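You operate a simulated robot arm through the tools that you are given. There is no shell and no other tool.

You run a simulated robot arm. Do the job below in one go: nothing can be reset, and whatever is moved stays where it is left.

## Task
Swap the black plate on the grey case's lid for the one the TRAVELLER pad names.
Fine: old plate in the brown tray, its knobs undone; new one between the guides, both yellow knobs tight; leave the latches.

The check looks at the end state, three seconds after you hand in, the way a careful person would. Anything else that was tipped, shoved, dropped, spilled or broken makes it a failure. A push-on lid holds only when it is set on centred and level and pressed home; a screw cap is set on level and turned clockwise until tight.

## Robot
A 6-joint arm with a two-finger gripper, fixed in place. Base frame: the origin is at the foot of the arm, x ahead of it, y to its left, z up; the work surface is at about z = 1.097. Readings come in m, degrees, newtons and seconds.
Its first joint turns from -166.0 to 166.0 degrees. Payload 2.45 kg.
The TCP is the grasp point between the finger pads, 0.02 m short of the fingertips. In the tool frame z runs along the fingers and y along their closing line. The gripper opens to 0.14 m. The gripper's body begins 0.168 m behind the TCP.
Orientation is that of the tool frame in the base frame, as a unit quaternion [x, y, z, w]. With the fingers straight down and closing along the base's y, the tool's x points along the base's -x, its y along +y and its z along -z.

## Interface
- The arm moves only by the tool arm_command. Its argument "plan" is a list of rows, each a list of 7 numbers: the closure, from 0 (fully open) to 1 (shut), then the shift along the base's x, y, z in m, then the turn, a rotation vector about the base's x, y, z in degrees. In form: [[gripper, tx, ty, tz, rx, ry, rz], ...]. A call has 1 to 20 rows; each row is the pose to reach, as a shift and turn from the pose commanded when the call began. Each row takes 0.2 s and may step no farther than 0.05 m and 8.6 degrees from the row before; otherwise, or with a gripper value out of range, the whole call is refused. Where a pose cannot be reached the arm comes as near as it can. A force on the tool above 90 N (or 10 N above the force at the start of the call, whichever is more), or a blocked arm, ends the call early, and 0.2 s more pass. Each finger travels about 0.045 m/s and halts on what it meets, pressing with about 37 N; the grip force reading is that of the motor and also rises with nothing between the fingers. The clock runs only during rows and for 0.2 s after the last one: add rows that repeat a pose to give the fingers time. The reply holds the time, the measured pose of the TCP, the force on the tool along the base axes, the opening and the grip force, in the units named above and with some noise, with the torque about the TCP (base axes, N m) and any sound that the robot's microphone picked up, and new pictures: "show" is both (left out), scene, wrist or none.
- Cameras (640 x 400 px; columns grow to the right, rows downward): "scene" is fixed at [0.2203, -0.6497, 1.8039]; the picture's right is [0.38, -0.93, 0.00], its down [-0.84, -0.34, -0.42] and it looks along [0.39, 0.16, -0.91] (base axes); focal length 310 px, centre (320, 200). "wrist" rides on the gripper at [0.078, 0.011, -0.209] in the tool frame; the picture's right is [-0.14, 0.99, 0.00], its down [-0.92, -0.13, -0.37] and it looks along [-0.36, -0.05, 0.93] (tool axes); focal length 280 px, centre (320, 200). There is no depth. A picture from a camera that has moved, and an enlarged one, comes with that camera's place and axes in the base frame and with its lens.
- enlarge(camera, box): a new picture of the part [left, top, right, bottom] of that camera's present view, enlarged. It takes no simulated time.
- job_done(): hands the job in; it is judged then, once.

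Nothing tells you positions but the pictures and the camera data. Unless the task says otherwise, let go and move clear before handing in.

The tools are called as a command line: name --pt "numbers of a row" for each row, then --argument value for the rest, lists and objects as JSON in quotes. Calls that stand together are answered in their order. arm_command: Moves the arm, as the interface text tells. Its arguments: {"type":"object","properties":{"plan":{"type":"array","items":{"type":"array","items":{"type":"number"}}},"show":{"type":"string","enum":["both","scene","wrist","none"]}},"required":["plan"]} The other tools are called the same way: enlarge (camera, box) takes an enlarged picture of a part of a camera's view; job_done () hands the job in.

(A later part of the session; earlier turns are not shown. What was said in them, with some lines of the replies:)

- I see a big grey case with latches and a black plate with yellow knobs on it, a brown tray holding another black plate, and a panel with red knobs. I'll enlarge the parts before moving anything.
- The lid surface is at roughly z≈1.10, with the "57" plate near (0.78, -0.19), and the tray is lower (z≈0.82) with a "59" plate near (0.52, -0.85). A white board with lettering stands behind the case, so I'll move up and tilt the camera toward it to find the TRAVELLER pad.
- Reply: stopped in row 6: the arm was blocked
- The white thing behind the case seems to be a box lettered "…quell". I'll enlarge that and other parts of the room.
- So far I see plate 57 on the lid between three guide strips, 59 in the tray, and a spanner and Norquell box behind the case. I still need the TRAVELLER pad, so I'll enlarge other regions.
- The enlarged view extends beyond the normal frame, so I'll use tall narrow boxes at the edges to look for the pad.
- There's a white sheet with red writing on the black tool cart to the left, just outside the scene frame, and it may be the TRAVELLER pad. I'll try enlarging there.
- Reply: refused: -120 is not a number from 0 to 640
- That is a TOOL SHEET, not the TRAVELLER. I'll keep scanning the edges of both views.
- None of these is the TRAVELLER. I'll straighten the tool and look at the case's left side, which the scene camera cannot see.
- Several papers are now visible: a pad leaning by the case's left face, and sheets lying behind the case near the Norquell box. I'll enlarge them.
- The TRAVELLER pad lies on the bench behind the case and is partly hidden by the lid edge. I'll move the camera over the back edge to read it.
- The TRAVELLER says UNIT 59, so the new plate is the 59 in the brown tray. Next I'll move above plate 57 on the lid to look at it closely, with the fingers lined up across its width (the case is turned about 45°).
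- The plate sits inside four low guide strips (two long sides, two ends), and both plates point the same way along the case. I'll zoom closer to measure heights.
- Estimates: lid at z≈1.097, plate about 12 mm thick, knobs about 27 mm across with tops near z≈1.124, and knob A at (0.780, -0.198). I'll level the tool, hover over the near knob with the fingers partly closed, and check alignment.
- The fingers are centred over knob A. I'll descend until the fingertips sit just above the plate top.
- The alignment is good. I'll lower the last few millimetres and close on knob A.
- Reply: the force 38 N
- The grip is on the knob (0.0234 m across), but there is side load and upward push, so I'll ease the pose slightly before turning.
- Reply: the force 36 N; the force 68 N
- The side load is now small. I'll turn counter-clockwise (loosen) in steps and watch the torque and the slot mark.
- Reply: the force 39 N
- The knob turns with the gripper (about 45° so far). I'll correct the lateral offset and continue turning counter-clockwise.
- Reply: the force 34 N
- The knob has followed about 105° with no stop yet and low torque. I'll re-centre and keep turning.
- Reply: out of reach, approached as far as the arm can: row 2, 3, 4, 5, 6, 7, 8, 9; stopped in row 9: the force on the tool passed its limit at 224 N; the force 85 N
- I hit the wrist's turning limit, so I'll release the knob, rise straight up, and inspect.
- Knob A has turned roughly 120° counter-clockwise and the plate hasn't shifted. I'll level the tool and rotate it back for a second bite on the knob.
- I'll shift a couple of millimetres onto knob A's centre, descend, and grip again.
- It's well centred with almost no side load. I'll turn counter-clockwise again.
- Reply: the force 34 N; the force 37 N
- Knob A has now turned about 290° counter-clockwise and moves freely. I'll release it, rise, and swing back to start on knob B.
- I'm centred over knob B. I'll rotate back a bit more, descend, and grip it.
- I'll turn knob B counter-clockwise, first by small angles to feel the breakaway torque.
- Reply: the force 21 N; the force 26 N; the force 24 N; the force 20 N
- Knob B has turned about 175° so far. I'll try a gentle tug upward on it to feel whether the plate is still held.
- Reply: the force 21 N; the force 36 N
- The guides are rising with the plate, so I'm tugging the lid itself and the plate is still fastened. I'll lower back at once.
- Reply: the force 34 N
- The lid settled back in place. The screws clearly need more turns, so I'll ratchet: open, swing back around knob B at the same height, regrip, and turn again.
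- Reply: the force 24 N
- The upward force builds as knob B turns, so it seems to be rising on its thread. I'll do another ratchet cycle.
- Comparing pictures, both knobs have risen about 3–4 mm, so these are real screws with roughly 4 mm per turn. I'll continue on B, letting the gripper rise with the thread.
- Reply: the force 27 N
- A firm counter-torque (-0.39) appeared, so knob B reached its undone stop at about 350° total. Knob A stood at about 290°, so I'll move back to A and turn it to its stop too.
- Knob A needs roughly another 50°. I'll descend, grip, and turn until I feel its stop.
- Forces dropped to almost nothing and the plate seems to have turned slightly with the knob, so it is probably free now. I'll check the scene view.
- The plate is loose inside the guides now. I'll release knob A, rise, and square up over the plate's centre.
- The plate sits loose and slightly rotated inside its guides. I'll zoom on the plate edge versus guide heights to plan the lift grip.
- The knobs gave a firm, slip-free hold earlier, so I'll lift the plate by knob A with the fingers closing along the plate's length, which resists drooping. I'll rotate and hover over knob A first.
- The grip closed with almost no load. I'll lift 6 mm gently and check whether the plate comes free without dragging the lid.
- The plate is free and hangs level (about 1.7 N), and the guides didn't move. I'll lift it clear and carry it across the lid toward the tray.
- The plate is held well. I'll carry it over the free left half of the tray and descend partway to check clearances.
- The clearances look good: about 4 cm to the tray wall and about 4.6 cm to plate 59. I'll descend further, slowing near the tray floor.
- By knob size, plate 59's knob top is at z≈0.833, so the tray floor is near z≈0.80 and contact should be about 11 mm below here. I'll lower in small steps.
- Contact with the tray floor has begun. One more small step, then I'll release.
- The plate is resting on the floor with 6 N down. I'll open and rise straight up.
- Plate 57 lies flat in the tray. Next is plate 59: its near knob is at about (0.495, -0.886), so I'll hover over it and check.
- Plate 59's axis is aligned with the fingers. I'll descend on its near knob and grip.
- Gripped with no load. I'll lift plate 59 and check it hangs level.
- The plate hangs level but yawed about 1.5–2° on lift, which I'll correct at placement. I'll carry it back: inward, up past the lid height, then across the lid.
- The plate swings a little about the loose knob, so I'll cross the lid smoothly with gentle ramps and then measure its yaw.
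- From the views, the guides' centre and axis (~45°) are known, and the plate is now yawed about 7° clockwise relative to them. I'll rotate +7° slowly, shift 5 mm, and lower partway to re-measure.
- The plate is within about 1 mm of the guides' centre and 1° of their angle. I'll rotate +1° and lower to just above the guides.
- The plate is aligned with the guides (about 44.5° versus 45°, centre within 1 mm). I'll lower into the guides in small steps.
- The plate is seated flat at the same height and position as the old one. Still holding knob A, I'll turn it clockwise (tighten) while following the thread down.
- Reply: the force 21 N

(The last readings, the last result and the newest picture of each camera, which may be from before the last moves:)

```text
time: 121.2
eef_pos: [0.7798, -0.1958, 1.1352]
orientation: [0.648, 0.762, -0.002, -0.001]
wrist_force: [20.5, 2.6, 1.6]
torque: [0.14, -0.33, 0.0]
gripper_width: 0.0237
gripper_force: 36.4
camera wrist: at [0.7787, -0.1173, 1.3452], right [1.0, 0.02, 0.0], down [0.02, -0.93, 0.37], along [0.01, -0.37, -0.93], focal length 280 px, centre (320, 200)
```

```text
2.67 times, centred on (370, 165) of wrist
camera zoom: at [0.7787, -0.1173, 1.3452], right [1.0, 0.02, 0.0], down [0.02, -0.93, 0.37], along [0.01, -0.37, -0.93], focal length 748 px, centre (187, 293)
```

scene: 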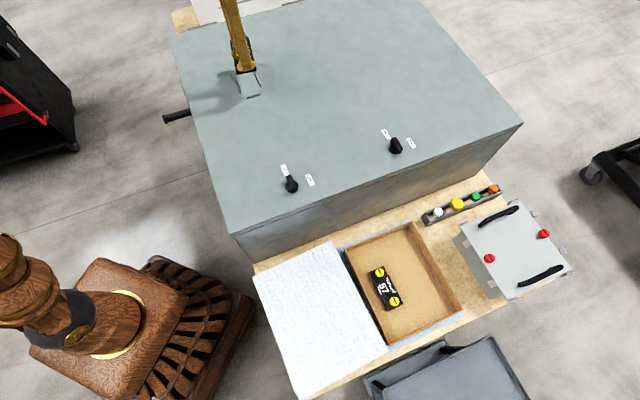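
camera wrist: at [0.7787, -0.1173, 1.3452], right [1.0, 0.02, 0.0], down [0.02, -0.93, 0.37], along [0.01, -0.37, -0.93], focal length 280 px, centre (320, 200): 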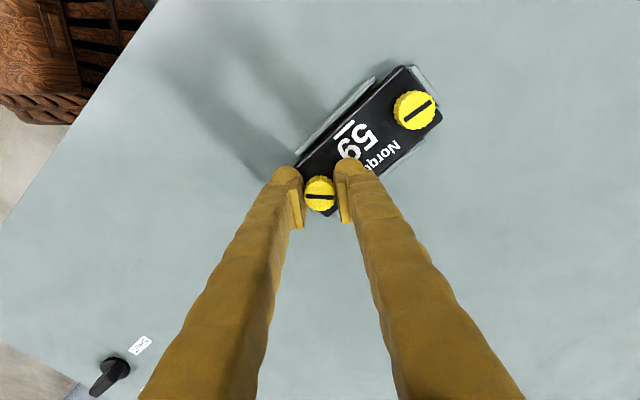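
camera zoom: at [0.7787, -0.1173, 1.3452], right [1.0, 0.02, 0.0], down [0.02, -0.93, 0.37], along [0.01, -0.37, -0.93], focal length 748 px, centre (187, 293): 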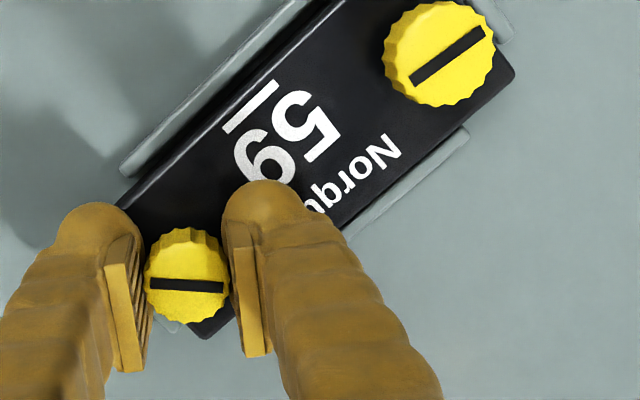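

The knob turns and the plate stays put between the guides. I'll continue clockwise.

arm_command --pt "1 0.0008 0 -0.0001 0 0 -8" --pt "1 0.001 0 -0.0002 0 0 -16" --pt "1 0.001 0 -0.0003 0 0 -24" --pt "1 0.001 0 -0.0004 0 0 -32" --pt "1 0.001 0 -0.0005 0 0 -40" --show "none"

arm_command --pt "1 0 0 -0.0001 0 0 -8" --pt "1 0 0 -0.0002 0 0 -16" --pt "1 0 0 -0.0003 0 0 -24" --show "wrist"

enlarge --camera "wrist" --box '[250, 90, 450, 240]'

```text
time: 122.4
eef_pos: [0.7797, -0.1956, 1.1341]
orientation: [0.87, 0.494, -0.001, -0.002]
wrist_force: [5.8, 4.8, 3.2]
torque: [0.17, -0.12, 0.01]
gripper_width: 0.0237
gripper_force: 37.5
```

```text
time: 123.2
eef_pos: [0.7801, -0.1961, 1.1338]
orientation: [0.953, 0.302, -0.002, -0.001]
wrist_force: [6.9, 0.4, 6.1]
torque: [0.05, -0.11, 0.03]
gripper_width: 0.0242
gripper_force: 36.9
camera wrist: at [0.8513, -0.1613, 1.3443], right [0.46, -0.89, 0.0], down [-0.83, -0.43, 0.37], along [-0.33, -0.17, -0.93], focal length 280 px, centre (320, 200)
```

wrist: 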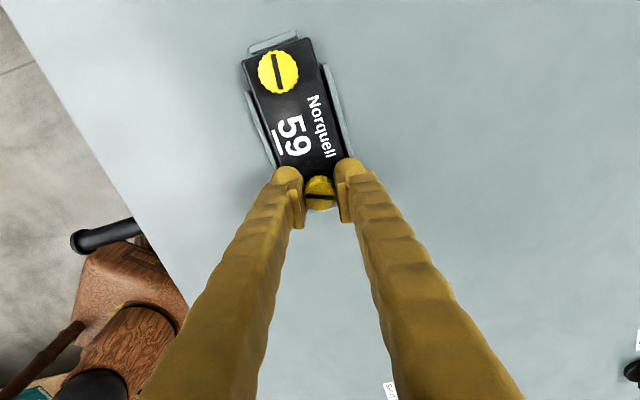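

```text
2.67 times, centred on (350, 165) of wrist
camera zoom: at [0.8513, -0.1613, 1.3443], right [0.46, -0.89, 0.0], down [-0.83, -0.43, 0.37], along [-0.33, -0.17, -0.93], focal length 748 px, centre (240, 293)
```

zoom: 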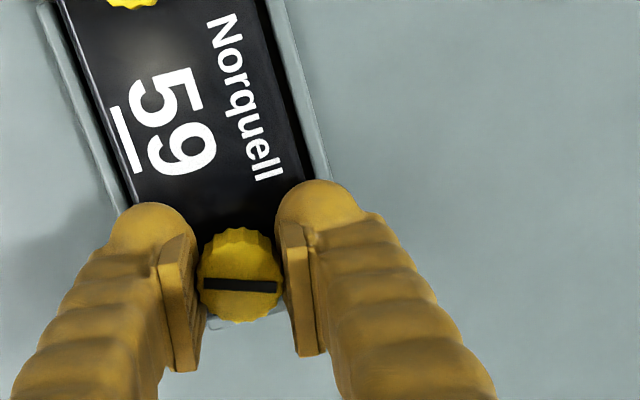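

Knob A has turned 108° clockwise. I'll open, swing the gripper back well round, and regrip for a long clockwise turn.

arm_command --pt "0.85 0 0 0.001 0 0 0" --pt "0.68 0 0 0.002 0 0 0" --pt "0.68 0 0 0.002 0 0 8.5" --pt "0.68 0 0 0.002 0 0 17" --pt "0.68 0 0 0.002 0 0 25.5" --pt "0.68 0 0 0.002 0 0 34" --pt "0.68 0 0 0.002 0 0 42.5" --pt "0.68 0 0 0.002 0 0 51" --pt "0.68 0 0 0.002 0 0 59.5" --pt "0.68 0 0 0.002 0 0 68" --pt "0.68 0 0 0.002 0 0 76.5" --pt "0.68 0 0 0.002 0 0 85" --pt "0.68 0 0 0.002 0 0 93.5" --pt "0.68 0 0 0.002 0 0 102" --pt "0.68 0 0 0.002 0 0 110.5" --pt "0.68 0 0 0.002 0 0 119" --pt "0.68 0 0 0.002 0 0 127.5" --pt "0.68 0 0 0.002 0 0 136" --pt "0.68 0 0 0.002 0 0 144.5" --pt "0.68 0 0 0.002 0 0 153" --show "none"

arm_command --pt "0.68 0 0 0 0 0 8.5" --pt "0.68 0 0 0 0 0 17" --pt "0.68 0 0 0 0 0 25.5" --pt "0.68 0 0 0 0 0 34" --pt "0.68 0 0 0 0 0 42.5" --pt "0.68 0 0 0 0 0 51" --pt "0.68 0 0 0 0 0 59.5" --pt "0.68 0 0 0 0 0 68" --pt "0.68 0 0 0 0 0 76.5" --pt "0.68 0 0 0 0 0 85" --pt "0.68 0 0 0 0 0 93.5" --pt "0.68 0 0 0 0 0 102" --pt "0.68 0 0 0 0 0 110.5" --pt "0.68 0 0 0 0 0 119" --pt "0.68 0 0 0 0 0 119" --show "both"

enlarge --camera "wrist" --box '[180, 90, 400, 250]'

enlarge --camera "scene" --box '[210, 40, 280, 105]'

```text
time: 127.4
eef_pos: [0.7791, -0.1955, 1.1371]
orientation: [-0.073, 0.997, -0.002, 0.001]
wrist_force: [0.5, 0.5, 0.1]
torque: [-0.01, -0.04, -0.01]
gripper_width: 0.0448
gripper_force: 0.1
```

```text
time: 130.6
eef_pos: [0.7793, -0.1963, 1.135]
orientation: [0.896, -0.444, 0.001, -0.002]
wrist_force: [-0.3, 0.4, -0.7]
torque: [0.02, -0.03, 0.0]
gripper_width: 0.0448
gripper_force: 0.0
camera wrist: at [0.8183, -0.2669, 1.3458], right [-0.87, -0.49, 0.0], down [-0.46, 0.81, 0.37], along [-0.18, 0.32, -0.93], focal length 280 px, centre (320, 200)
```

scene: 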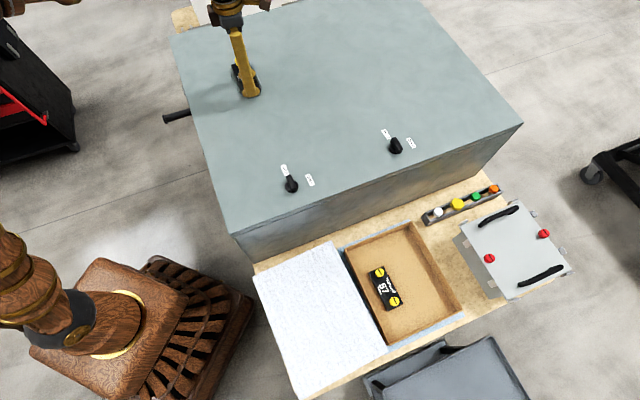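
wrist: 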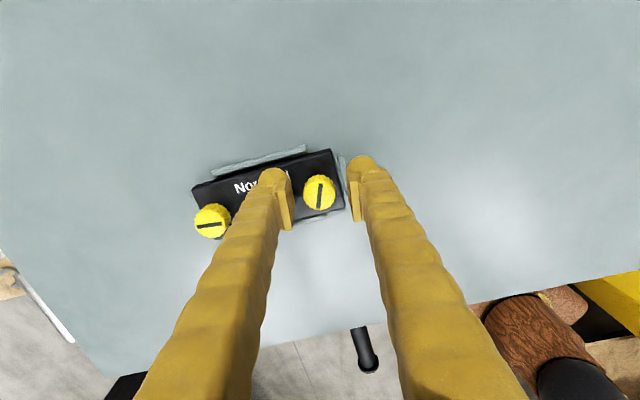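

```text
2.50 times, centred on (290, 170) of wrist
camera zoom: at [0.8183, -0.2669, 1.3458], right [-0.87, -0.49, 0.0], down [-0.46, 0.81, 0.37], along [-0.18, 0.32, -0.93], focal length 701 px, centre (395, 275)
```

zoom: 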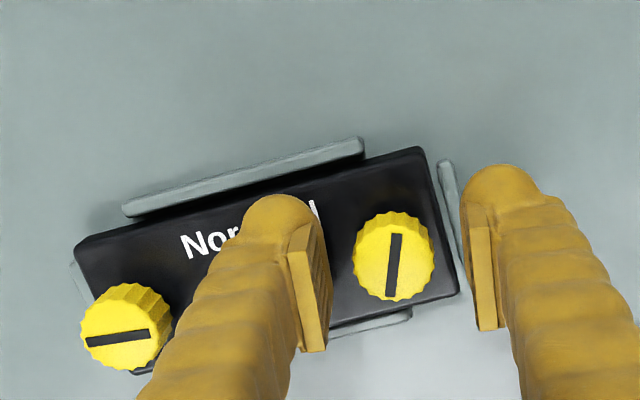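

```text
6.15 times, centred on (245, 72) of scene
camera zoom: at [0.2203, -0.6497, 1.8039], right [0.38, -0.93, 0.0], down [-0.84, -0.34, -0.42], along [0.39, 0.16, -0.91], focal length 1910 px, centre (782, 985)
```

zoom: 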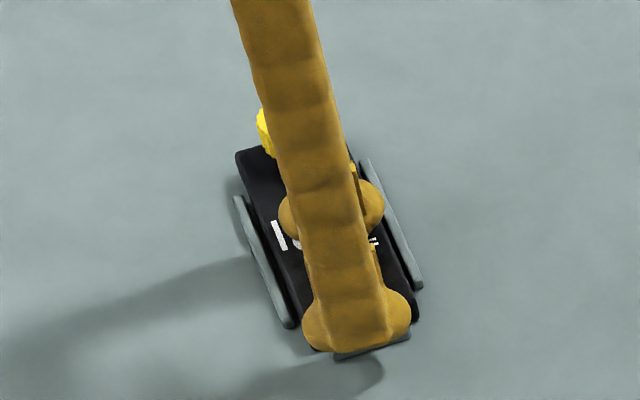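

The plate sits squarely in the guides. I'll grip knob A again and turn clockwise.

arm_command --pt "0.9 -0.0004 0.0008 0 0 0 0" --pt "1 -0.0004 0.0008 0 0 0 0" --pt "1 -0.0004 0.0008 0 0 0 0" --pt "1 -0.0004 0.0008 -0.0001 0 0 -8" --pt "1 -0.0004 0.0008 -0.0002 0 0 -16" --pt "1 -0.0004 0.0008 -0.0003 0 0 -24" --pt "1 -0.0004 0.0008 -0.0004 0 0 -32" --pt "1 -0.0004 0.0008 -0.0005 0 0 -40" --pt "1 -0.0004 0.0008 -0.0006 0 0 -48" --pt "1 -0.0004 0.0008 -0.0007 0 0 -56" --pt "1 -0.0004 0.0008 -0.0008 0 0 -64" --pt "1 -0.0004 0.0008 -0.0009 0 0 -72" --pt "1 -0.0004 0.0008 -0.001 0 0 -80" --pt "1 -0.0004 0.0008 -0.0011 0 0 -88" --pt "1 -0.0004 0.0008 -0.0012 0 0 -96" --show "none"

arm_command --pt "1 0 0 -0.0001 0 0 -8" --pt "1 0 0 -0.0002 0 0 -16" --pt "1 0 0 -0.0003 0 0 -24" --pt "1 0 0 -0.0004 0 0 -32" --pt "1 0 0 -0.0005 0 0 -40" --pt "1 0 0 -0.0006 0 0 -48" --show "wrist"

enlarge --camera "wrist" --box '[270, 90, 470, 240]'

```text
time: 133.8
eef_pos: [0.7803, -0.196, 1.1343]
orientation: [-0.269, 0.963, -0.002, 0.0]
wrist_force: [11.1, 7.3, -4.2]
torque: [0.09, -0.12, 0.0]
gripper_width: 0.0237
gripper_force: 36.9
```

```text
time: 135.2
eef_pos: [0.7799, -0.195, 1.1338]
orientation: [0.146, 0.989, -0.003, 0.0]
wrist_force: [19.8, -16.0, 2.2]
torque: [-0.22, -0.28, -0.01]
gripper_width: 0.0237
gripper_force: 37.2
camera wrist: at [0.708, -0.1624, 1.3442], right [0.42, 0.91, 0.0], down [0.84, -0.39, 0.37], along [0.33, -0.16, -0.93], focal length 280 px, centre (320, 200)
```

wrist: 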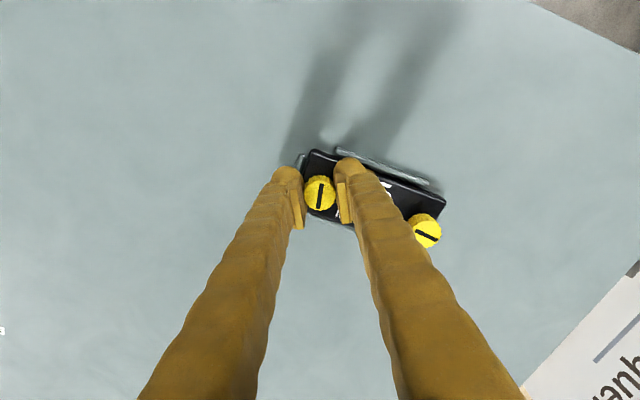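

```text
2.67 times, centred on (370, 165) of wrist
camera zoom: at [0.708, -0.1624, 1.3442], right [0.42, 0.91, 0.0], down [0.84, -0.39, 0.37], along [0.33, -0.16, -0.93], focal length 748 px, centre (187, 293)
```

zoom: 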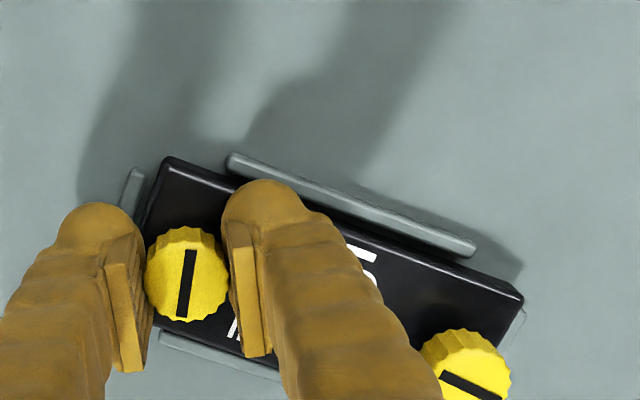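

arm_command --pt "1 0.0005 -0.0005 0 0 0 -8" --pt "1 0.0008 -0.0007 0 0 0 -16" --pt "1 0.0008 -0.0007 -0.0001 0 0 -24" --pt "1 0.0008 -0.0007 -0.0002 0 0 -32" --pt "1 0.0008 -0.0007 -0.0003 0 0 -40" --pt "1 0.0008 -0.0007 -0.0004 0 0 -48" --pt "1 0.0008 -0.0007 -0.0004 0 0 -56" --show "none"

arm_command --pt "1 0 0 0 0 0 -8" --pt "1 0 0 0 0 0 -16" --show "none"

arm_command --pt "1 0 0 0 0 0 -8" --pt "1 0 0 0 0 0 -16" --show "wrist"

enlarge --camera "wrist" --box '[270, 90, 470, 240]'

```text
time: 136.8
eef_pos: [0.7792, -0.1944, 1.1335]
orientation: [0.594, 0.805, -0.002, -0.002]
wrist_force: [3.2, -6.4, -2.2]
torque: [-0.03, -0.02, 0.0]
gripper_width: 0.0234
gripper_force: 37.4
```

```text
time: 137.4
eef_pos: [0.7797, -0.1945, 1.1334]
orientation: [0.7, 0.714, -0.001, -0.002]
wrist_force: [-3.0, 0.7, -6.5]
torque: [0.07, 0.07, 0.0]
gripper_width: 0.0236
gripper_force: 37.0
```

```text
time: 138.0
eef_pos: [0.7797, -0.1966, 1.1341]
orientation: [0.792, 0.61, -0.002, -0.001]
wrist_force: [-6.4, 4.8, -4.0]
torque: [0.2, 0.05, 0.05]
gripper_width: 0.0235
gripper_force: 37.3
camera wrist: at [0.8122, -0.1238, 1.3439], right [0.92, -0.39, 0.0], down [-0.36, -0.86, 0.37], along [-0.15, -0.34, -0.93], focal length 280 px, centre (320, 200)
```

wrist: 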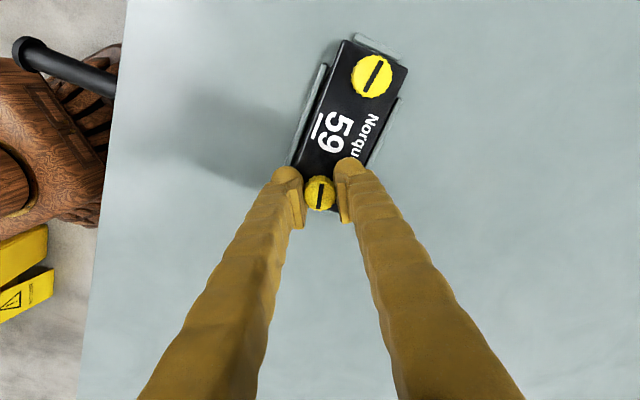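

```text
2.67 times, centred on (370, 165) of wrist
camera zoom: at [0.8122, -0.1238, 1.3439], right [0.92, -0.39, 0.0], down [-0.36, -0.86, 0.37], along [-0.15, -0.34, -0.93], focal length 748 px, centre (187, 293)
```

zoom: 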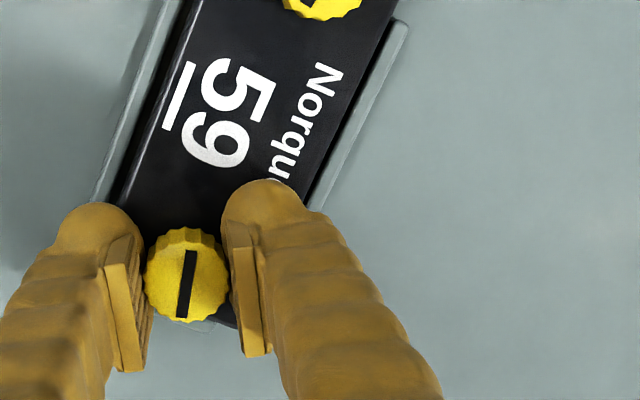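

About 340° clockwise in total, with torque just starting to rise. I'll continue in smaller steps to feel the tight stop.

arm_command --pt "1 0 0 0 0 0 -5" --pt "1 0 0 0 0 0 -10" --show "none"

arm_command --pt "1 0 0 0 0 0 -5" --pt "1 0 0 0 0 0 -10" --show "none"

arm_command --pt "1 0 0 0 0 0 -5" --pt "1 0 0 0 0 0 -10" --show "wrist"

enlarge --camera "wrist" --box '[270, 90, 470, 240]'

```text
time: 138.6
eef_pos: [0.7808, -0.1951, 1.1345]
orientation: [0.843, 0.539, -0.002, -0.001]
wrist_force: [5.9, 6.4, -7.2]
torque: [0.07, -0.06, -0.02]
gripper_width: 0.0233
gripper_force: 36.4
```

```text
time: 139.2
eef_pos: [0.7792, -0.1954, 1.1341]
orientation: [0.886, 0.463, -0.003, -0.002]
wrist_force: [1.7, 4.7, -7.9]
torque: [0.02, -0.01, 0.0]
gripper_width: 0.0237
gripper_force: 37.2
```

```text
time: 139.8
eef_pos: [0.78, -0.1957, 1.1351]
orientation: [0.923, 0.384, -0.001, -0.001]
wrist_force: [2.5, -1.4, -6.9]
torque: [-0.05, 0.0, 0.29]
gripper_width: 0.0235
gripper_force: 36.8
camera wrist: at [0.8437, -0.1498, 1.3443], right [0.61, -0.8, 0.0], down [-0.74, -0.56, 0.37], along [-0.3, -0.22, -0.93], focal length 280 px, centre (320, 200)
```

wrist: 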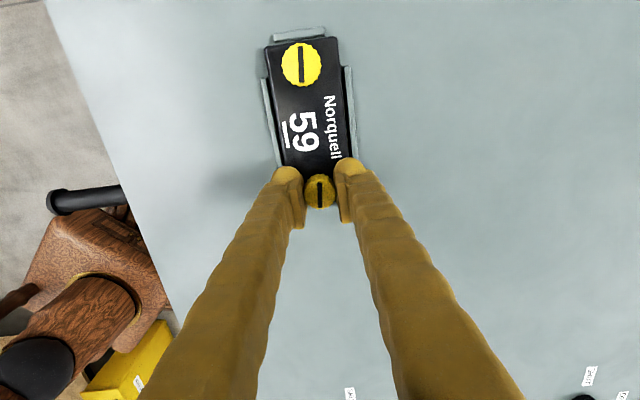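

```text
2.67 times, centred on (370, 165) of wrist
camera zoom: at [0.8437, -0.1498, 1.3443], right [0.61, -0.8, 0.0], down [-0.74, -0.56, 0.37], along [-0.3, -0.22, -0.93], focal length 748 px, centre (187, 293)
```

zoom: 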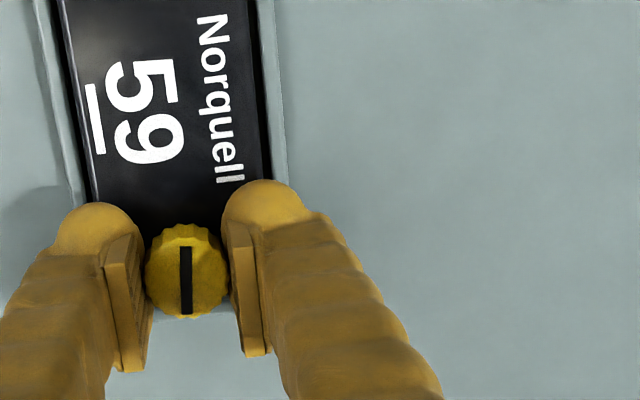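

Torque jumped to 0.29 with the slot lining up along the plate as on the original, which is the tight stop. I'll give one more small clockwise push to be sure.

arm_command --pt "1 0 0 0 0 0 -4" --pt "1 0 0 0 0 0 -8" --show "none"

enlarge --camera "wrist" --box '[270, 90, 470, 240]'

```text
time: 140.4
eef_pos: [0.7804, -0.1961, 1.1338]
orientation: [0.948, 0.319, -0.002, -0.002]
wrist_force: [0.1, -4.5, -3.7]
torque: [-0.04, 0.03, 0.38]
gripper_width: 0.0239
gripper_force: 37.0
```

```text
2.67 times, centred on (370, 165) of wrist
camera zoom: at [0.85, -0.1586, 1.3444], right [0.49, -0.87, 0.0], down [-0.81, -0.46, 0.37], along [-0.32, -0.18, -0.93], focal length 748 px, centre (187, 293)
```

zoom: 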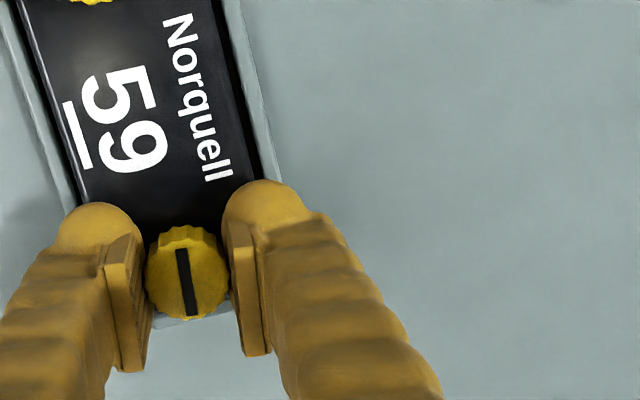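

Knob A is tight (0.38 N·m and no longer following). I'll release it and move over knob B while swinging the gripper back.

arm_command --pt "0.85 0 0 0 0 0 0" --pt "0.64 0 0 0.002 0 0 0" --pt "0.64 0 0 0.015 0 0 4" --pt "0.64 0 0 0.032 0 0 12" --pt "0.64 0.005 0.005 0.032 0 0 20" --pt "0.64 0.01 0.01 0.032 0 0 28.5" --pt "0.64 0.015 0.015 0.032 0 0 37" --pt "0.64 0.02 0.02 0.032 0 0 45.5" --pt "0.64 0.025 0.025 0.032 0 0 54" --pt "0.64 0.03 0.03 0.032 0 0 62.5" --pt "0.64 0.035 0.035 0.032 0 0 71" --pt "0.64 0.04 0.04 0.032 0 0 79.5" --pt "0.64 0.045 0.045 0.032 0 0 88" --pt "0.64 0.05 0.05 0.032 0 0 96.5" --pt "0.64 0.055 0.055 0.032 0 0 105" --pt "0.64 0.06 0.06 0.032 0 0 113.5" --pt "0.64 0.067 0.0665 0.032 0 0 122" --pt "0.64 0.067 0.0665 0.032 0 0 130.5" --pt "0.64 0.067 0.0665 0.032 0 0 139" --pt "0.64 0.067 0.0665 0.032 0 0 147.5" --show "none"

arm_command --pt "0.64 0 0 0 0 0 8.5" --pt "0.64 0 0 0 0 0 17" --pt "0.64 0 0 0 0 0 25.5" --pt "0.64 0 0 0 0 0 34" --pt "0.64 0 0 0 0 0 42.5" --pt "0.64 0 0 0 0 0 51" --pt "0.64 0 0 0 0 0 59.5" --pt "0.64 0 0 0 0 0 68" --pt "0.64 0 0 0 0 0 76.5" --pt "0.64 0 0 0 0 0 85" --pt "0.64 0 0 0 0 0 93.5" --pt "0.64 0 0 0 0 0 102" --pt "0.64 0 0 0 0 0 110.5" --pt "0.64 0 0 0 0 0 119" --pt "0.64 0 0 0 0 0 126" --pt "0.64 0 0 0 0 0 126" --show "both"

enlarge --camera "wrist" --box '[260, 90, 480, 250]'

enlarge --camera "scene" --box '[210, 40, 280, 105]'

```text
time: 144.6
eef_pos: [0.8461, -0.1283, 1.1674]
orientation: [-0.043, 0.999, -0.003, 0.0]
wrist_force: [0.1, 0.1, 0.9]
torque: [-0.01, 0.03, 0.02]
gripper_width: 0.0504
gripper_force: 0.0
```

```text
time: 148.0
eef_pos: [0.8459, -0.1276, 1.1673]
orientation: [0.909, -0.416, -0.001, -0.001]
wrist_force: [0.2, -0.7, 0.2]
torque: [0.02, 0.01, 0.05]
gripper_width: 0.0505
gripper_force: 0.0
camera wrist: at [0.8889, -0.197, 1.3768], right [-0.84, -0.54, 0.0], down [-0.51, 0.78, 0.37], along [-0.2, 0.31, -0.93], focal length 280 px, centre (320, 200)
```

scene: 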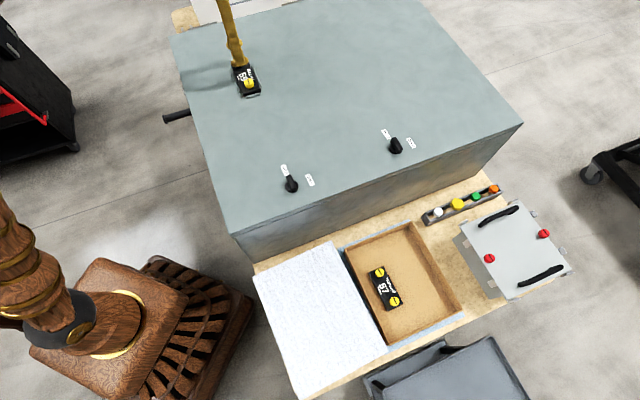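
wrist: 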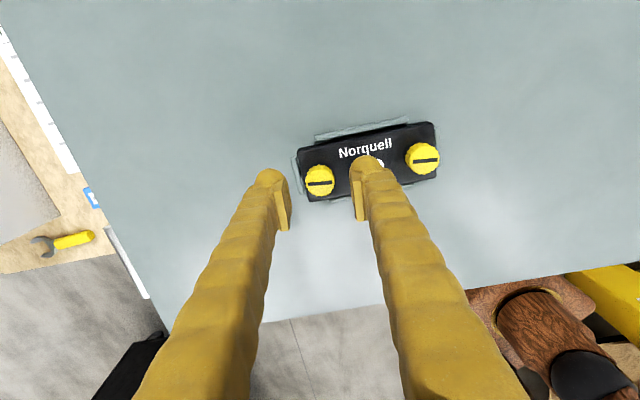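

```text
2.50 times, centred on (370, 170) of wrist
camera zoom: at [0.8889, -0.197, 1.3768], right [-0.84, -0.54, 0.0], down [-0.51, 0.78, 0.37], along [-0.2, 0.31, -0.93], focal length 701 px, centre (195, 275)
```

zoom: 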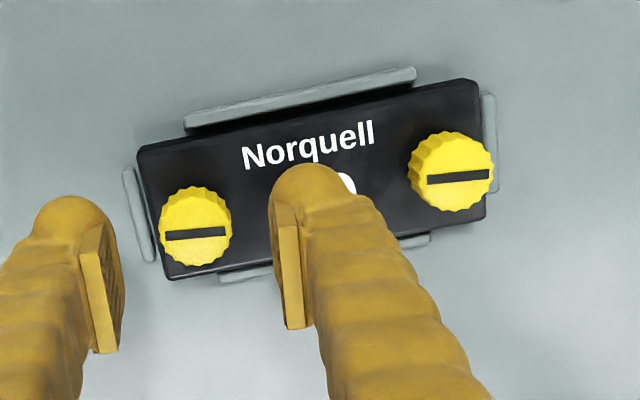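

```text
6.15 times, centred on (245, 72) of scene
camera zoom: at [0.2203, -0.6497, 1.8039], right [0.38, -0.93, 0.0], down [-0.84, -0.34, -0.42], along [0.39, 0.16, -0.91], focal length 1910 px, centre (782, 985)
```

zoom: 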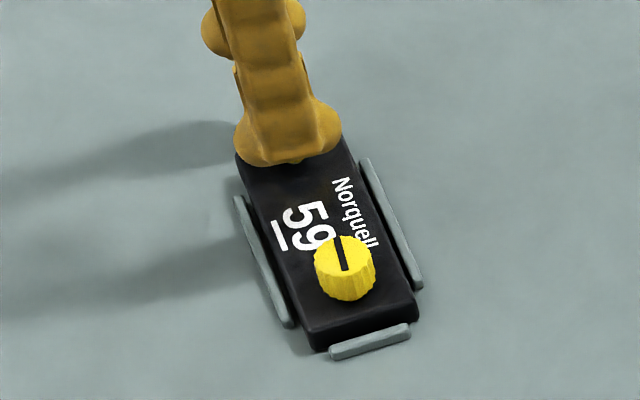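

Plate 59 is squarely seated and knob A is down. I'm centred over knob B, so I'll descend, grip, and turn clockwise.

arm_command --pt "0.64 0 0 -0.015 0 0 0" --pt "0.64 0 0 -0.027 0 0 0" --pt "0.64 0 0 -0.0297 0 0 0" --pt "0.85 0 0 -0.0297 0 0 0" --pt "1 0 0 -0.0297 0 0 0" --pt "1 0 0 -0.0297 0 0 0" --pt "1 0 0 -0.0298 0 0 -8" --pt "1 0 0 -0.0299 0 0 -16" --pt "1 0 0 -0.03 0 0 -24" --pt "1 0 0 -0.0301 0 0 -32" --pt "1 0 0 -0.0302 0 0 -40" --pt "1 0 0 -0.0303 0 0 -48" --pt "1 0 0 -0.0304 0 0 -56" --pt "1 0 0 -0.0305 0 0 -64" --pt "1 0 0 -0.0306 0 0 -72" --show "none"

enlarge --camera "wrist" --box '[260, 90, 480, 250]'

```text
time: 151.2
eef_pos: [0.8461, -0.1291, 1.1357]
orientation: [-0.49, 0.872, -0.002, 0.001]
wrist_force: [-28.9, -10.7, -4.7]
torque: [-0.25, 0.34, 0.01]
gripper_width: 0.0234
gripper_force: 37.1
```

```text
2.50 times, centred on (370, 170) of wrist
camera zoom: at [0.7969, -0.1913, 1.3458], right [-0.77, 0.63, 0.0], down [0.59, 0.72, 0.37], along [0.24, 0.28, -0.93], focal length 701 px, centre (195, 275)
```

zoom: 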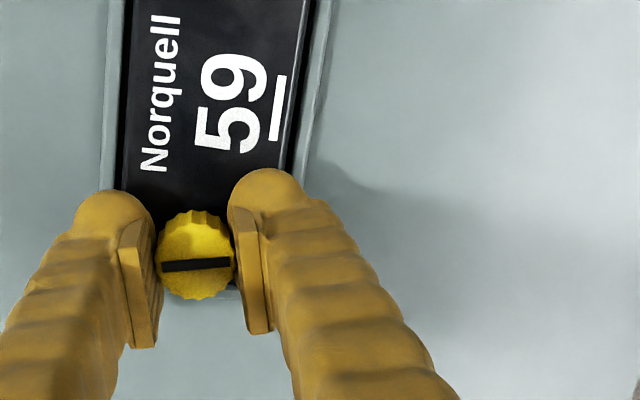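

arm_command --pt "1 -0.0008 -0.0003 -0.0001 0 0 -8" --pt "1 -0.0012 -0.0004 -0.0002 0 0 -16" --pt "1 -0.0012 -0.0004 -0.0003 0 0 -24" --pt "1 -0.0012 -0.0004 -0.0004 0 0 -32" --pt "1 -0.0012 -0.0004 -0.0005 0 0 -40" --pt "1 -0.0012 -0.0004 -0.0006 0 0 -48" --pt "1 -0.0012 -0.0004 -0.0007 0 0 -56" --show "none"

```text
time: 152.8
eef_pos: [0.8474, -0.129, 1.1353]
orientation: [-0.024, 1.0, -0.002, 0.001]
wrist_force: [18.0, 6.0, 1.3]
torque: [0.08, -0.42, -0.06]
gripper_width: 0.0235
gripper_force: 37.0
```

arm_command --pt "1 0.0006 0.0002 -0.0001 0 0 -8" --pt "1 0.0009 0.0003 -0.0002 0 0 -16" --pt "1 0.0009 0.0003 -0.0003 0 0 -24" --pt "1 0.0009 0.0003 -0.0004 0 0 -32" --pt "1 0.0009 0.0003 -0.0005 0 0 -40" --pt "1 0.0009 0.0003 -0.0006 0 0 -48" --pt "1 0.0009 0.0003 -0.0006 0 0 -56" --pt "1 0.0009 0.0003 -0.0006 0 0 -64" --show "none"

arm_command --pt "1 0 0 0 0 0 -8" --pt "1 0 0 0 0 0 -16" --pt "1 0 0 0 0 0 -24" --pt "1 0 0 0 0 0 -32" --pt "1 0 0 0 0 0 -40" --pt "1 0 0 0 0 0 -48" --pt "1 0 0 0 0 0 -56" --pt "1 0 0 0 0 0 -64" --pt "1 0 0 0 0 0 -72" --pt "1 0 0 0 0 0 -76" --show "wrist"

enlarge --camera "wrist" --box '[220, 90, 440, 250]'

```text
time: 154.6
eef_pos: [0.8467, -0.1304, 1.1332]
orientation: [0.511, 0.86, -0.003, -0.002]
wrist_force: [2.2, -11.0, 2.5]
torque: [-0.12, -0.03, 0.01]
gripper_width: 0.0236
gripper_force: 36.5
```

```text
time: 156.8
eef_pos: [0.8473, -0.1297, 1.1343]
orientation: [0.931, 0.364, -0.001, -0.002]
wrist_force: [-20.0, -14.9, -11.6]
torque: [-0.02, 0.1, -0.01]
gripper_width: 0.0234
gripper_force: 37.3
camera wrist: at [0.913, -0.086, 1.3438], right [0.57, -0.82, 0.0], down [-0.76, -0.53, 0.37], along [-0.31, -0.21, -0.93], focal length 280 px, centre (320, 200)
```

wrist: 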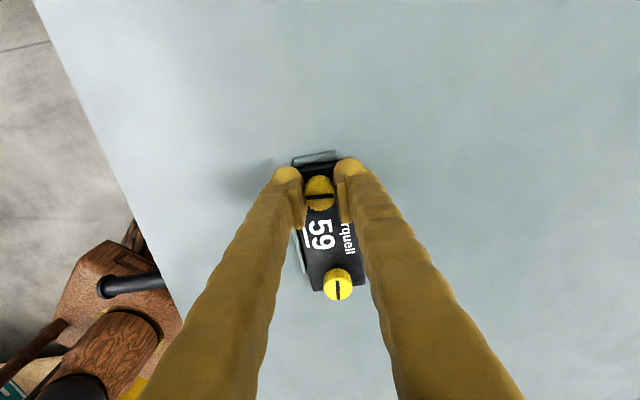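

```text
2.50 times, centred on (330, 170) of wrist
camera zoom: at [0.913, -0.086, 1.3438], right [0.57, -0.82, 0.0], down [-0.76, -0.53, 0.37], along [-0.31, -0.21, -0.93], focal length 701 px, centre (295, 275)
```

zoom: 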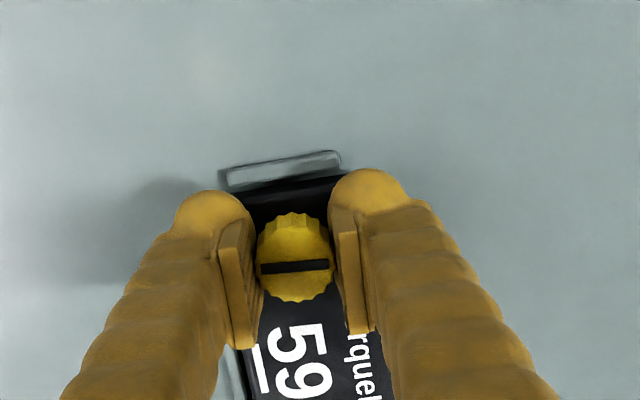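

Knob B has turned 268° clockwise. I'll open, swing back, regrip, and finish tightening.

arm_command --pt "0.85 0 0 0 0 0 0" --pt "0.68 0 0 0.002 0 0 0" --pt "0.68 0 0 0.002 0 0 8.5" --pt "0.68 0 0 0.002 0 0 17" --pt "0.68 0 0 0.002 0 0 25.5" --pt "0.68 0 0 0.002 0 0 34" --pt "0.68 0 0 0.002 0 0 42.5" --pt "0.68 0 0 0.002 0 0 51" --pt "0.68 0 0 0.002 0 0 59.5" --pt "0.68 0 0 0.002 0 0 68" --pt "0.68 0 0 0.002 0 0 76.5" --pt "0.68 0 0 0.002 0 0 85" --pt "0.68 0 0 0.002 0 0 93.5" --pt "0.68 0 0 0.002 0 0 102" --pt "0.68 0 0 0.002 0 0 110.5" --pt "0.68 0 0 0.002 0 0 119" --pt "0.68 0 0 0.002 0 0 127.5" --pt "0.68 0 0 0.002 0 0 136" --pt "0.68 0 0 0.002 0 0 144.5" --pt "0.68 0 0 0.002 0 0 153" --show "wrist"

enlarge --camera "wrist" --box '[240, 90, 440, 250]'

```text
time: 161.0
eef_pos: [0.8458, -0.1299, 1.1353]
orientation: [-0.138, 0.99, -0.001, 0.001]
wrist_force: [0.3, 0.3, 0.7]
torque: [0.02, -0.04, -0.01]
gripper_width: 0.0447
gripper_force: 0.1
camera wrist: at [0.7683, -0.1406, 1.346], right [-0.14, 0.99, 0.0], down [0.92, 0.13, 0.37], along [0.37, 0.05, -0.93], focal length 280 px, centre (320, 200)
```

wrist: 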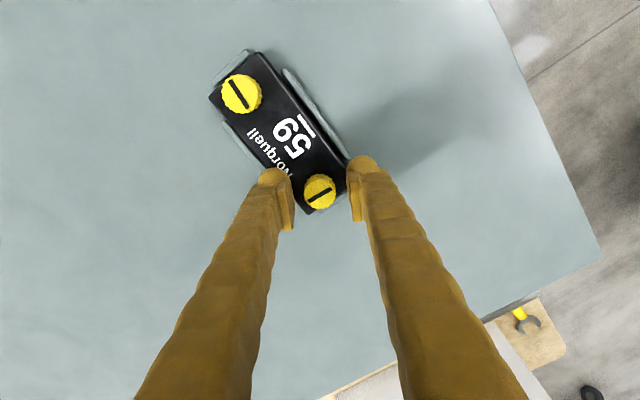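

```text
2.50 times, centred on (340, 170) of wrist
camera zoom: at [0.7683, -0.1406, 1.346], right [-0.14, 0.99, 0.0], down [0.92, 0.13, 0.37], along [0.37, 0.05, -0.93], focal length 701 px, centre (270, 275)
```

zoom: 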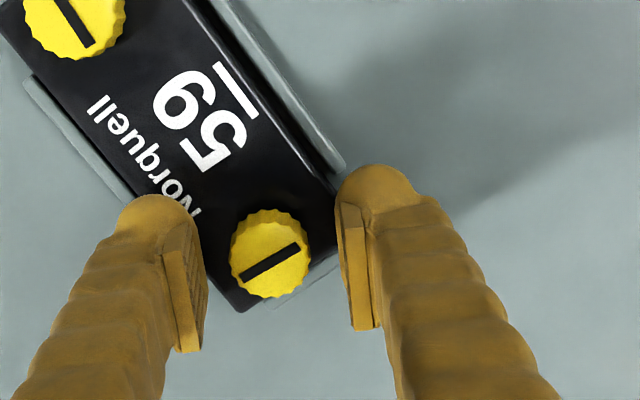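

arm_command --pt "0.9 0 0 -0.002 0 0 0" --pt "1 0 0 -0.002 0 0 0" --pt "1 0 0 -0.002 0 0 0" --pt "1 0 0 -0.002 0 0 -8" --pt "1 0 0 -0.002 0 0 -16" --pt "1 0 0 -0.002 0 0 -24" --pt "1 0 0 -0.002 0 0 -32" --pt "1 0 0 -0.002 0 0 -40" --pt "1 0 0 -0.002 0 0 -48" --pt "1 0 0 -0.002 0 0 -56" --pt "1 0 0 -0.002 0 0 -64" --show "none"

arm_command --pt "1 0 0 0 0 0 -5" --pt "1 0 0 0 0 0 -10" --show "none"

arm_command --pt "1 0 0 0 0 0 -5" --pt "1 0 0 0 0 0 -10" --show "none"

arm_command --pt "1 0 0 0 0 0 -5" --pt "1 0 0 0 0 0 -10" --show "wrist"

enlarge --camera "wrist" --box '[220, 90, 440, 250]'

```text
time: 163.4
eef_pos: [0.8454, -0.1301, 1.1338]
orientation: [0.41, 0.912, -0.003, -0.001]
wrist_force: [-5.1, -11.0, 0.5]
torque: [-0.21, -0.04, 0.02]
gripper_width: 0.0234
gripper_force: 36.8
```

```text
time: 164.0
eef_pos: [0.8454, -0.1288, 1.1337]
orientation: [0.488, 0.873, -0.003, -0.002]
wrist_force: [-10.5, -9.8, -6.2]
torque: [-0.11, 0.06, 0.05]
gripper_width: 0.0237
gripper_force: 36.6
```

```text
time: 164.6
eef_pos: [0.847, -0.1293, 1.1344]
orientation: [0.561, 0.828, -0.002, -0.002]
wrist_force: [-22.8, -11.2, -11.1]
torque: [-0.08, 0.29, 0.0]
gripper_width: 0.0237
gripper_force: 36.9
```

```text
time: 165.2
eef_pos: [0.8467, -0.1285, 1.1332]
orientation: [0.632, 0.775, -0.002, 0.0]
wrist_force: [-21.4, -10.4, -7.3]
torque: [-0.12, 0.16, 0.33]
gripper_width: 0.0237
gripper_force: 36.8
camera wrist: at [0.843, -0.0515, 1.3443], right [1.0, 0.07, 0.0], down [0.06, -0.93, 0.37], along [0.02, -0.37, -0.93], focal length 280 px, centre (320, 200)
```

wrist: 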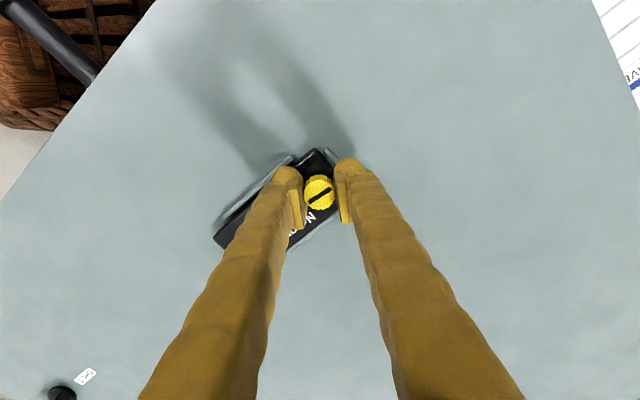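

```text
2.50 times, centred on (330, 170) of wrist
camera zoom: at [0.843, -0.0515, 1.3443], right [1.0, 0.07, 0.0], down [0.06, -0.93, 0.37], along [0.02, -0.37, -0.93], focal length 701 px, centre (295, 275)
```

zoom: 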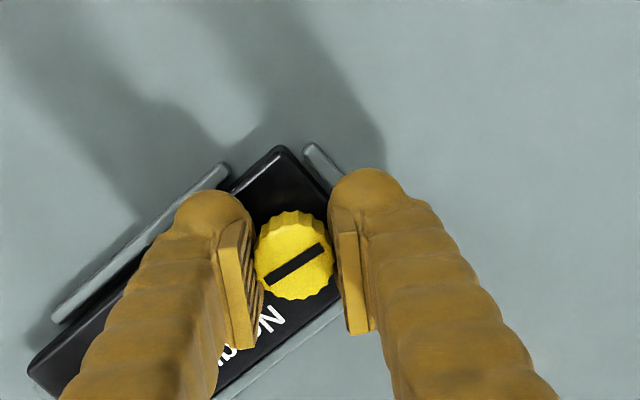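

Knob B's torque rose to 0.33, so it has reached its stop. One more small clockwise push to confirm.

arm_command --pt "1 -0.0004 -0.0002 0 0 0 -4" --pt "1 -0.0006 -0.0003 0 0 0 -8" --pt "1 -0.0006 -0.0003 0 0 0 -10" --show "none"

enlarge --camera "wrist" --box '[220, 90, 440, 250]'

```text
time: 166.0
eef_pos: [0.8462, -0.1314, 1.1351]
orientation: [0.696, 0.718, -0.002, -0.002]
wrist_force: [-7.1, 0.9, -4.3]
torque: [0.09, 0.01, 0.22]
gripper_width: 0.0241
gripper_force: 37.5
```

```text
2.50 times, centred on (330, 170) of wrist
camera zoom: at [0.8562, -0.0522, 1.3445], right [0.99, -0.11, 0.0], down [-0.1, -0.92, 0.37], along [-0.04, -0.37, -0.93], focal length 701 px, centre (295, 275)
```

zoom: 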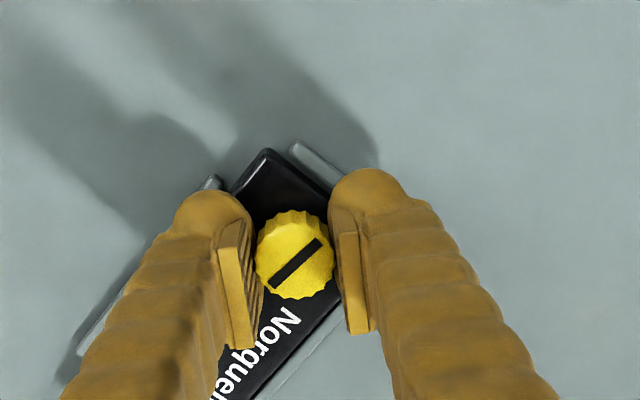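

The knob no longer follows and its slot matches the original tight orientation. I'll release, rise, and inspect everything.

arm_command --pt "0.85 0 0 0 0 0 0" --pt "0.64 0 0 0 0 0 0" --pt "0.64 0 0 0.01 0 0 0" --pt "0.64 0 0 0.04 0 0 0" --pt "0.5 -0.02 0 0.08 0 0 8" --pt "0.4 -0.05 0 0.12 0 0 16" --pt "0.4 -0.09 0 0.15 0 0 24" --pt "0.4 -0.13 0 0.15 0 0 32" --pt "0.4 -0.17 0 0.15 0 0 40" --pt "0.4 -0.2 0 0.15 0 0 48" --pt "0.4 -0.2 0 0.15 0 0 56" --pt "0.4 -0.2 0 0.15 0 0 64" --pt "0.4 -0.2 0 0.15 0 0 72" --pt "0.4 -0.2 0 0.15 0 0 80" --pt "0.4 -0.2 0 0.15 0 0 88" --show "both"

enlarge --camera "scene" --box '[210, 40, 280, 105]'

enlarge --camera "scene" --box '[340, 220, 470, 340]'

enlarge --camera "scene" --box '[200, 100, 540, 260]'

```text
time: 169.2
eef_pos: [0.6444, -0.1295, 1.2846]
orientation: [0.001, 1.0, -0.003, 0.001]
wrist_force: [-0.9, -0.1, 0.1]
torque: [0.0, 0.0, -0.01]
gripper_width: 0.0842
gripper_force: 0.0
camera wrist: at [0.5677, -0.1199, 1.4942], right [0.14, 0.99, 0.0], down [0.92, -0.13, 0.37], along [0.37, -0.06, -0.93], focal length 280 px, centre (320, 200)
```

scene: 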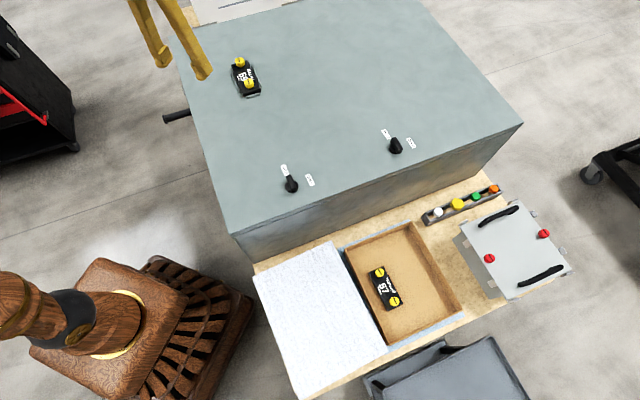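
wrist: 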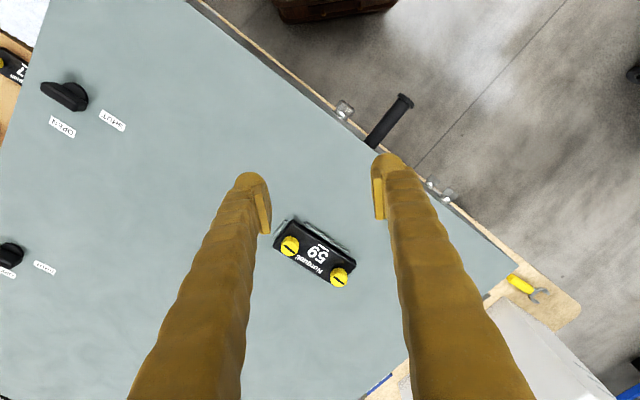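

```text
6.15 times, centred on (245, 72) of scene
camera zoom: at [0.2203, -0.6497, 1.8039], right [0.38, -0.93, 0.0], down [-0.84, -0.34, -0.42], along [0.39, 0.16, -0.91], focal length 1910 px, centre (782, 985)
```

zoom: 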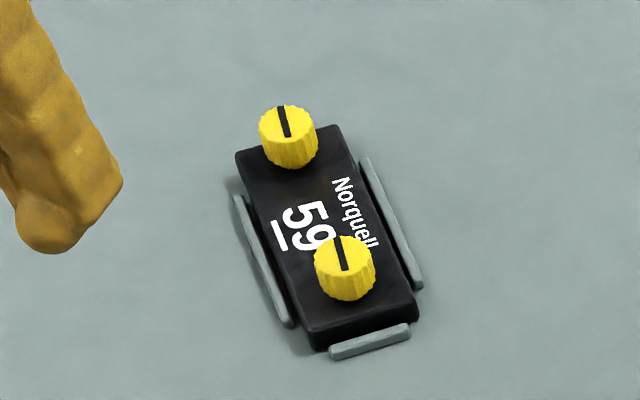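

```text
3.33 times, centred on (405, 280) of scene
camera zoom: at [0.2203, -0.6497, 1.8039], right [0.38, -0.93, 0.0], down [-0.84, -0.34, -0.42], along [0.39, 0.16, -0.91], focal length 1035 px, centre (37, -67)
```

zoom: 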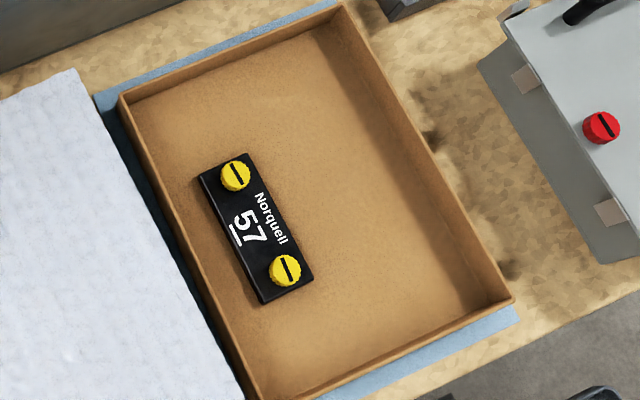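

```text
1.88 times, centred on (370, 180) of scene
camera zoom: at [0.2203, -0.6497, 1.8039], right [0.38, -0.93, 0.0], down [-0.84, -0.34, -0.42], along [0.39, 0.16, -0.91], focal length 584 px, centre (226, 238)
```

zoom: 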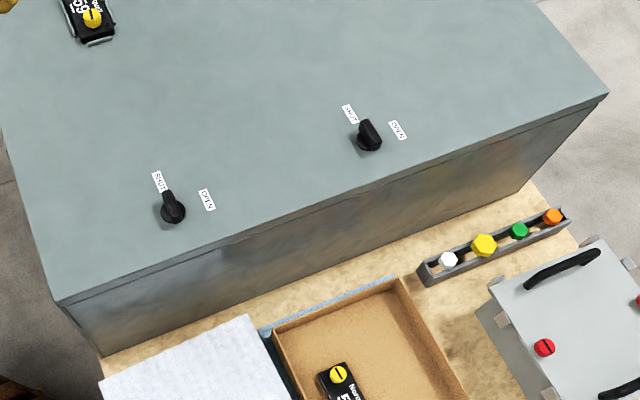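

enlarge --camera "wrist" --box '[260, 200, 370, 300]'

enlarge --camera "scene" --box '[365, 255, 415, 315]'

enlarge --camera "wrist" --box '[0, 60, 140, 300]'

```text
4.00 times, centred on (315, 250) of wrist
camera zoom: at [0.5677, -0.1199, 1.4942], right [0.14, 0.99, 0.0], down [0.92, -0.13, 0.37], along [0.37, -0.06, -0.93], focal length 1122 px, centre (340, 0)
```

zoom: 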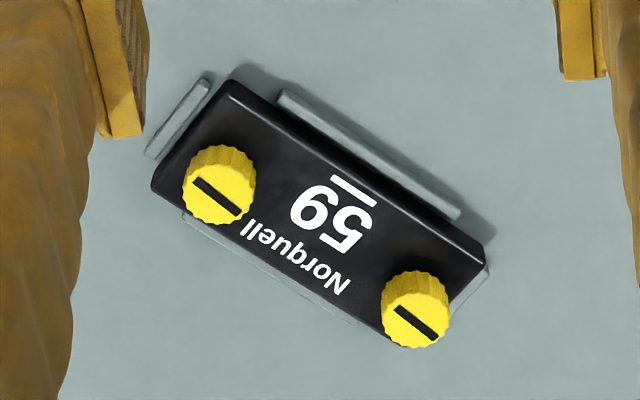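

```text
6.67 times, centred on (390, 285) of scene
camera zoom: at [0.2203, -0.6497, 1.8039], right [0.38, -0.93, 0.0], down [-0.84, -0.34, -0.42], along [0.39, 0.16, -0.91], focal length 2070 px, centre (-147, -367)
```

zoom: 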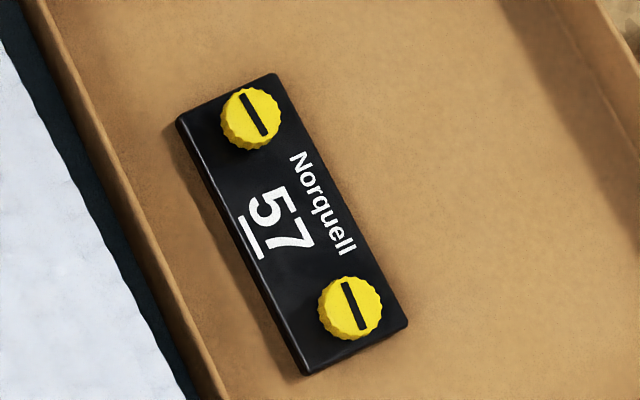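

```text
1.67 times, centred on (70, 180) of wrist
camera zoom: at [0.5677, -0.1199, 1.4942], right [0.14, 0.99, 0.0], down [0.92, -0.13, 0.37], along [0.37, -0.06, -0.93], focal length 467 px, centre (737, 233)
```

zoom: 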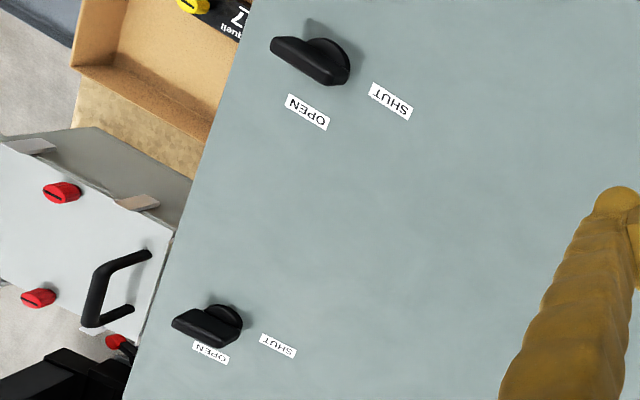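

Plate 59 is seated level between the guides, and both its yellow knobs are down and tight. Plate 57 lies flat in the brown tray with its knobs undone. The latches are unchanged and the arm is clear with the gripper empty, so I'm handing in.

job_done

```text
The job is handed in.
```

The plates are swapped and the job is handed in; I haven't seen the check result.

- **New plate:** The TRAVELLER pad reads "UNIT 59". Plate 59 is flat between the guides on the grey case's lid, and I turned both yellow knobs clockwise until they stopped turning.
- **Old plate:** Plate 57 lies flat in the brown tray. I turned both of its knobs about one full turn counter-clockwise, until the plate came free of the lid.
- **Latches and surroundings:** The latches look the same as at the start, and I saw nothing else moved. The arm is clear of the case and the gripper is empty.

**Two rough moments while loosening:**
- I turned one knob past the wrist's limit, and the force peaked at 224 N before the arm stopped.
- I tugged the plate up before its screws were free, and the lid lifted about 2 mm. I lowered it straight back, and the lid, guides and plate looked unshifted afterwards.
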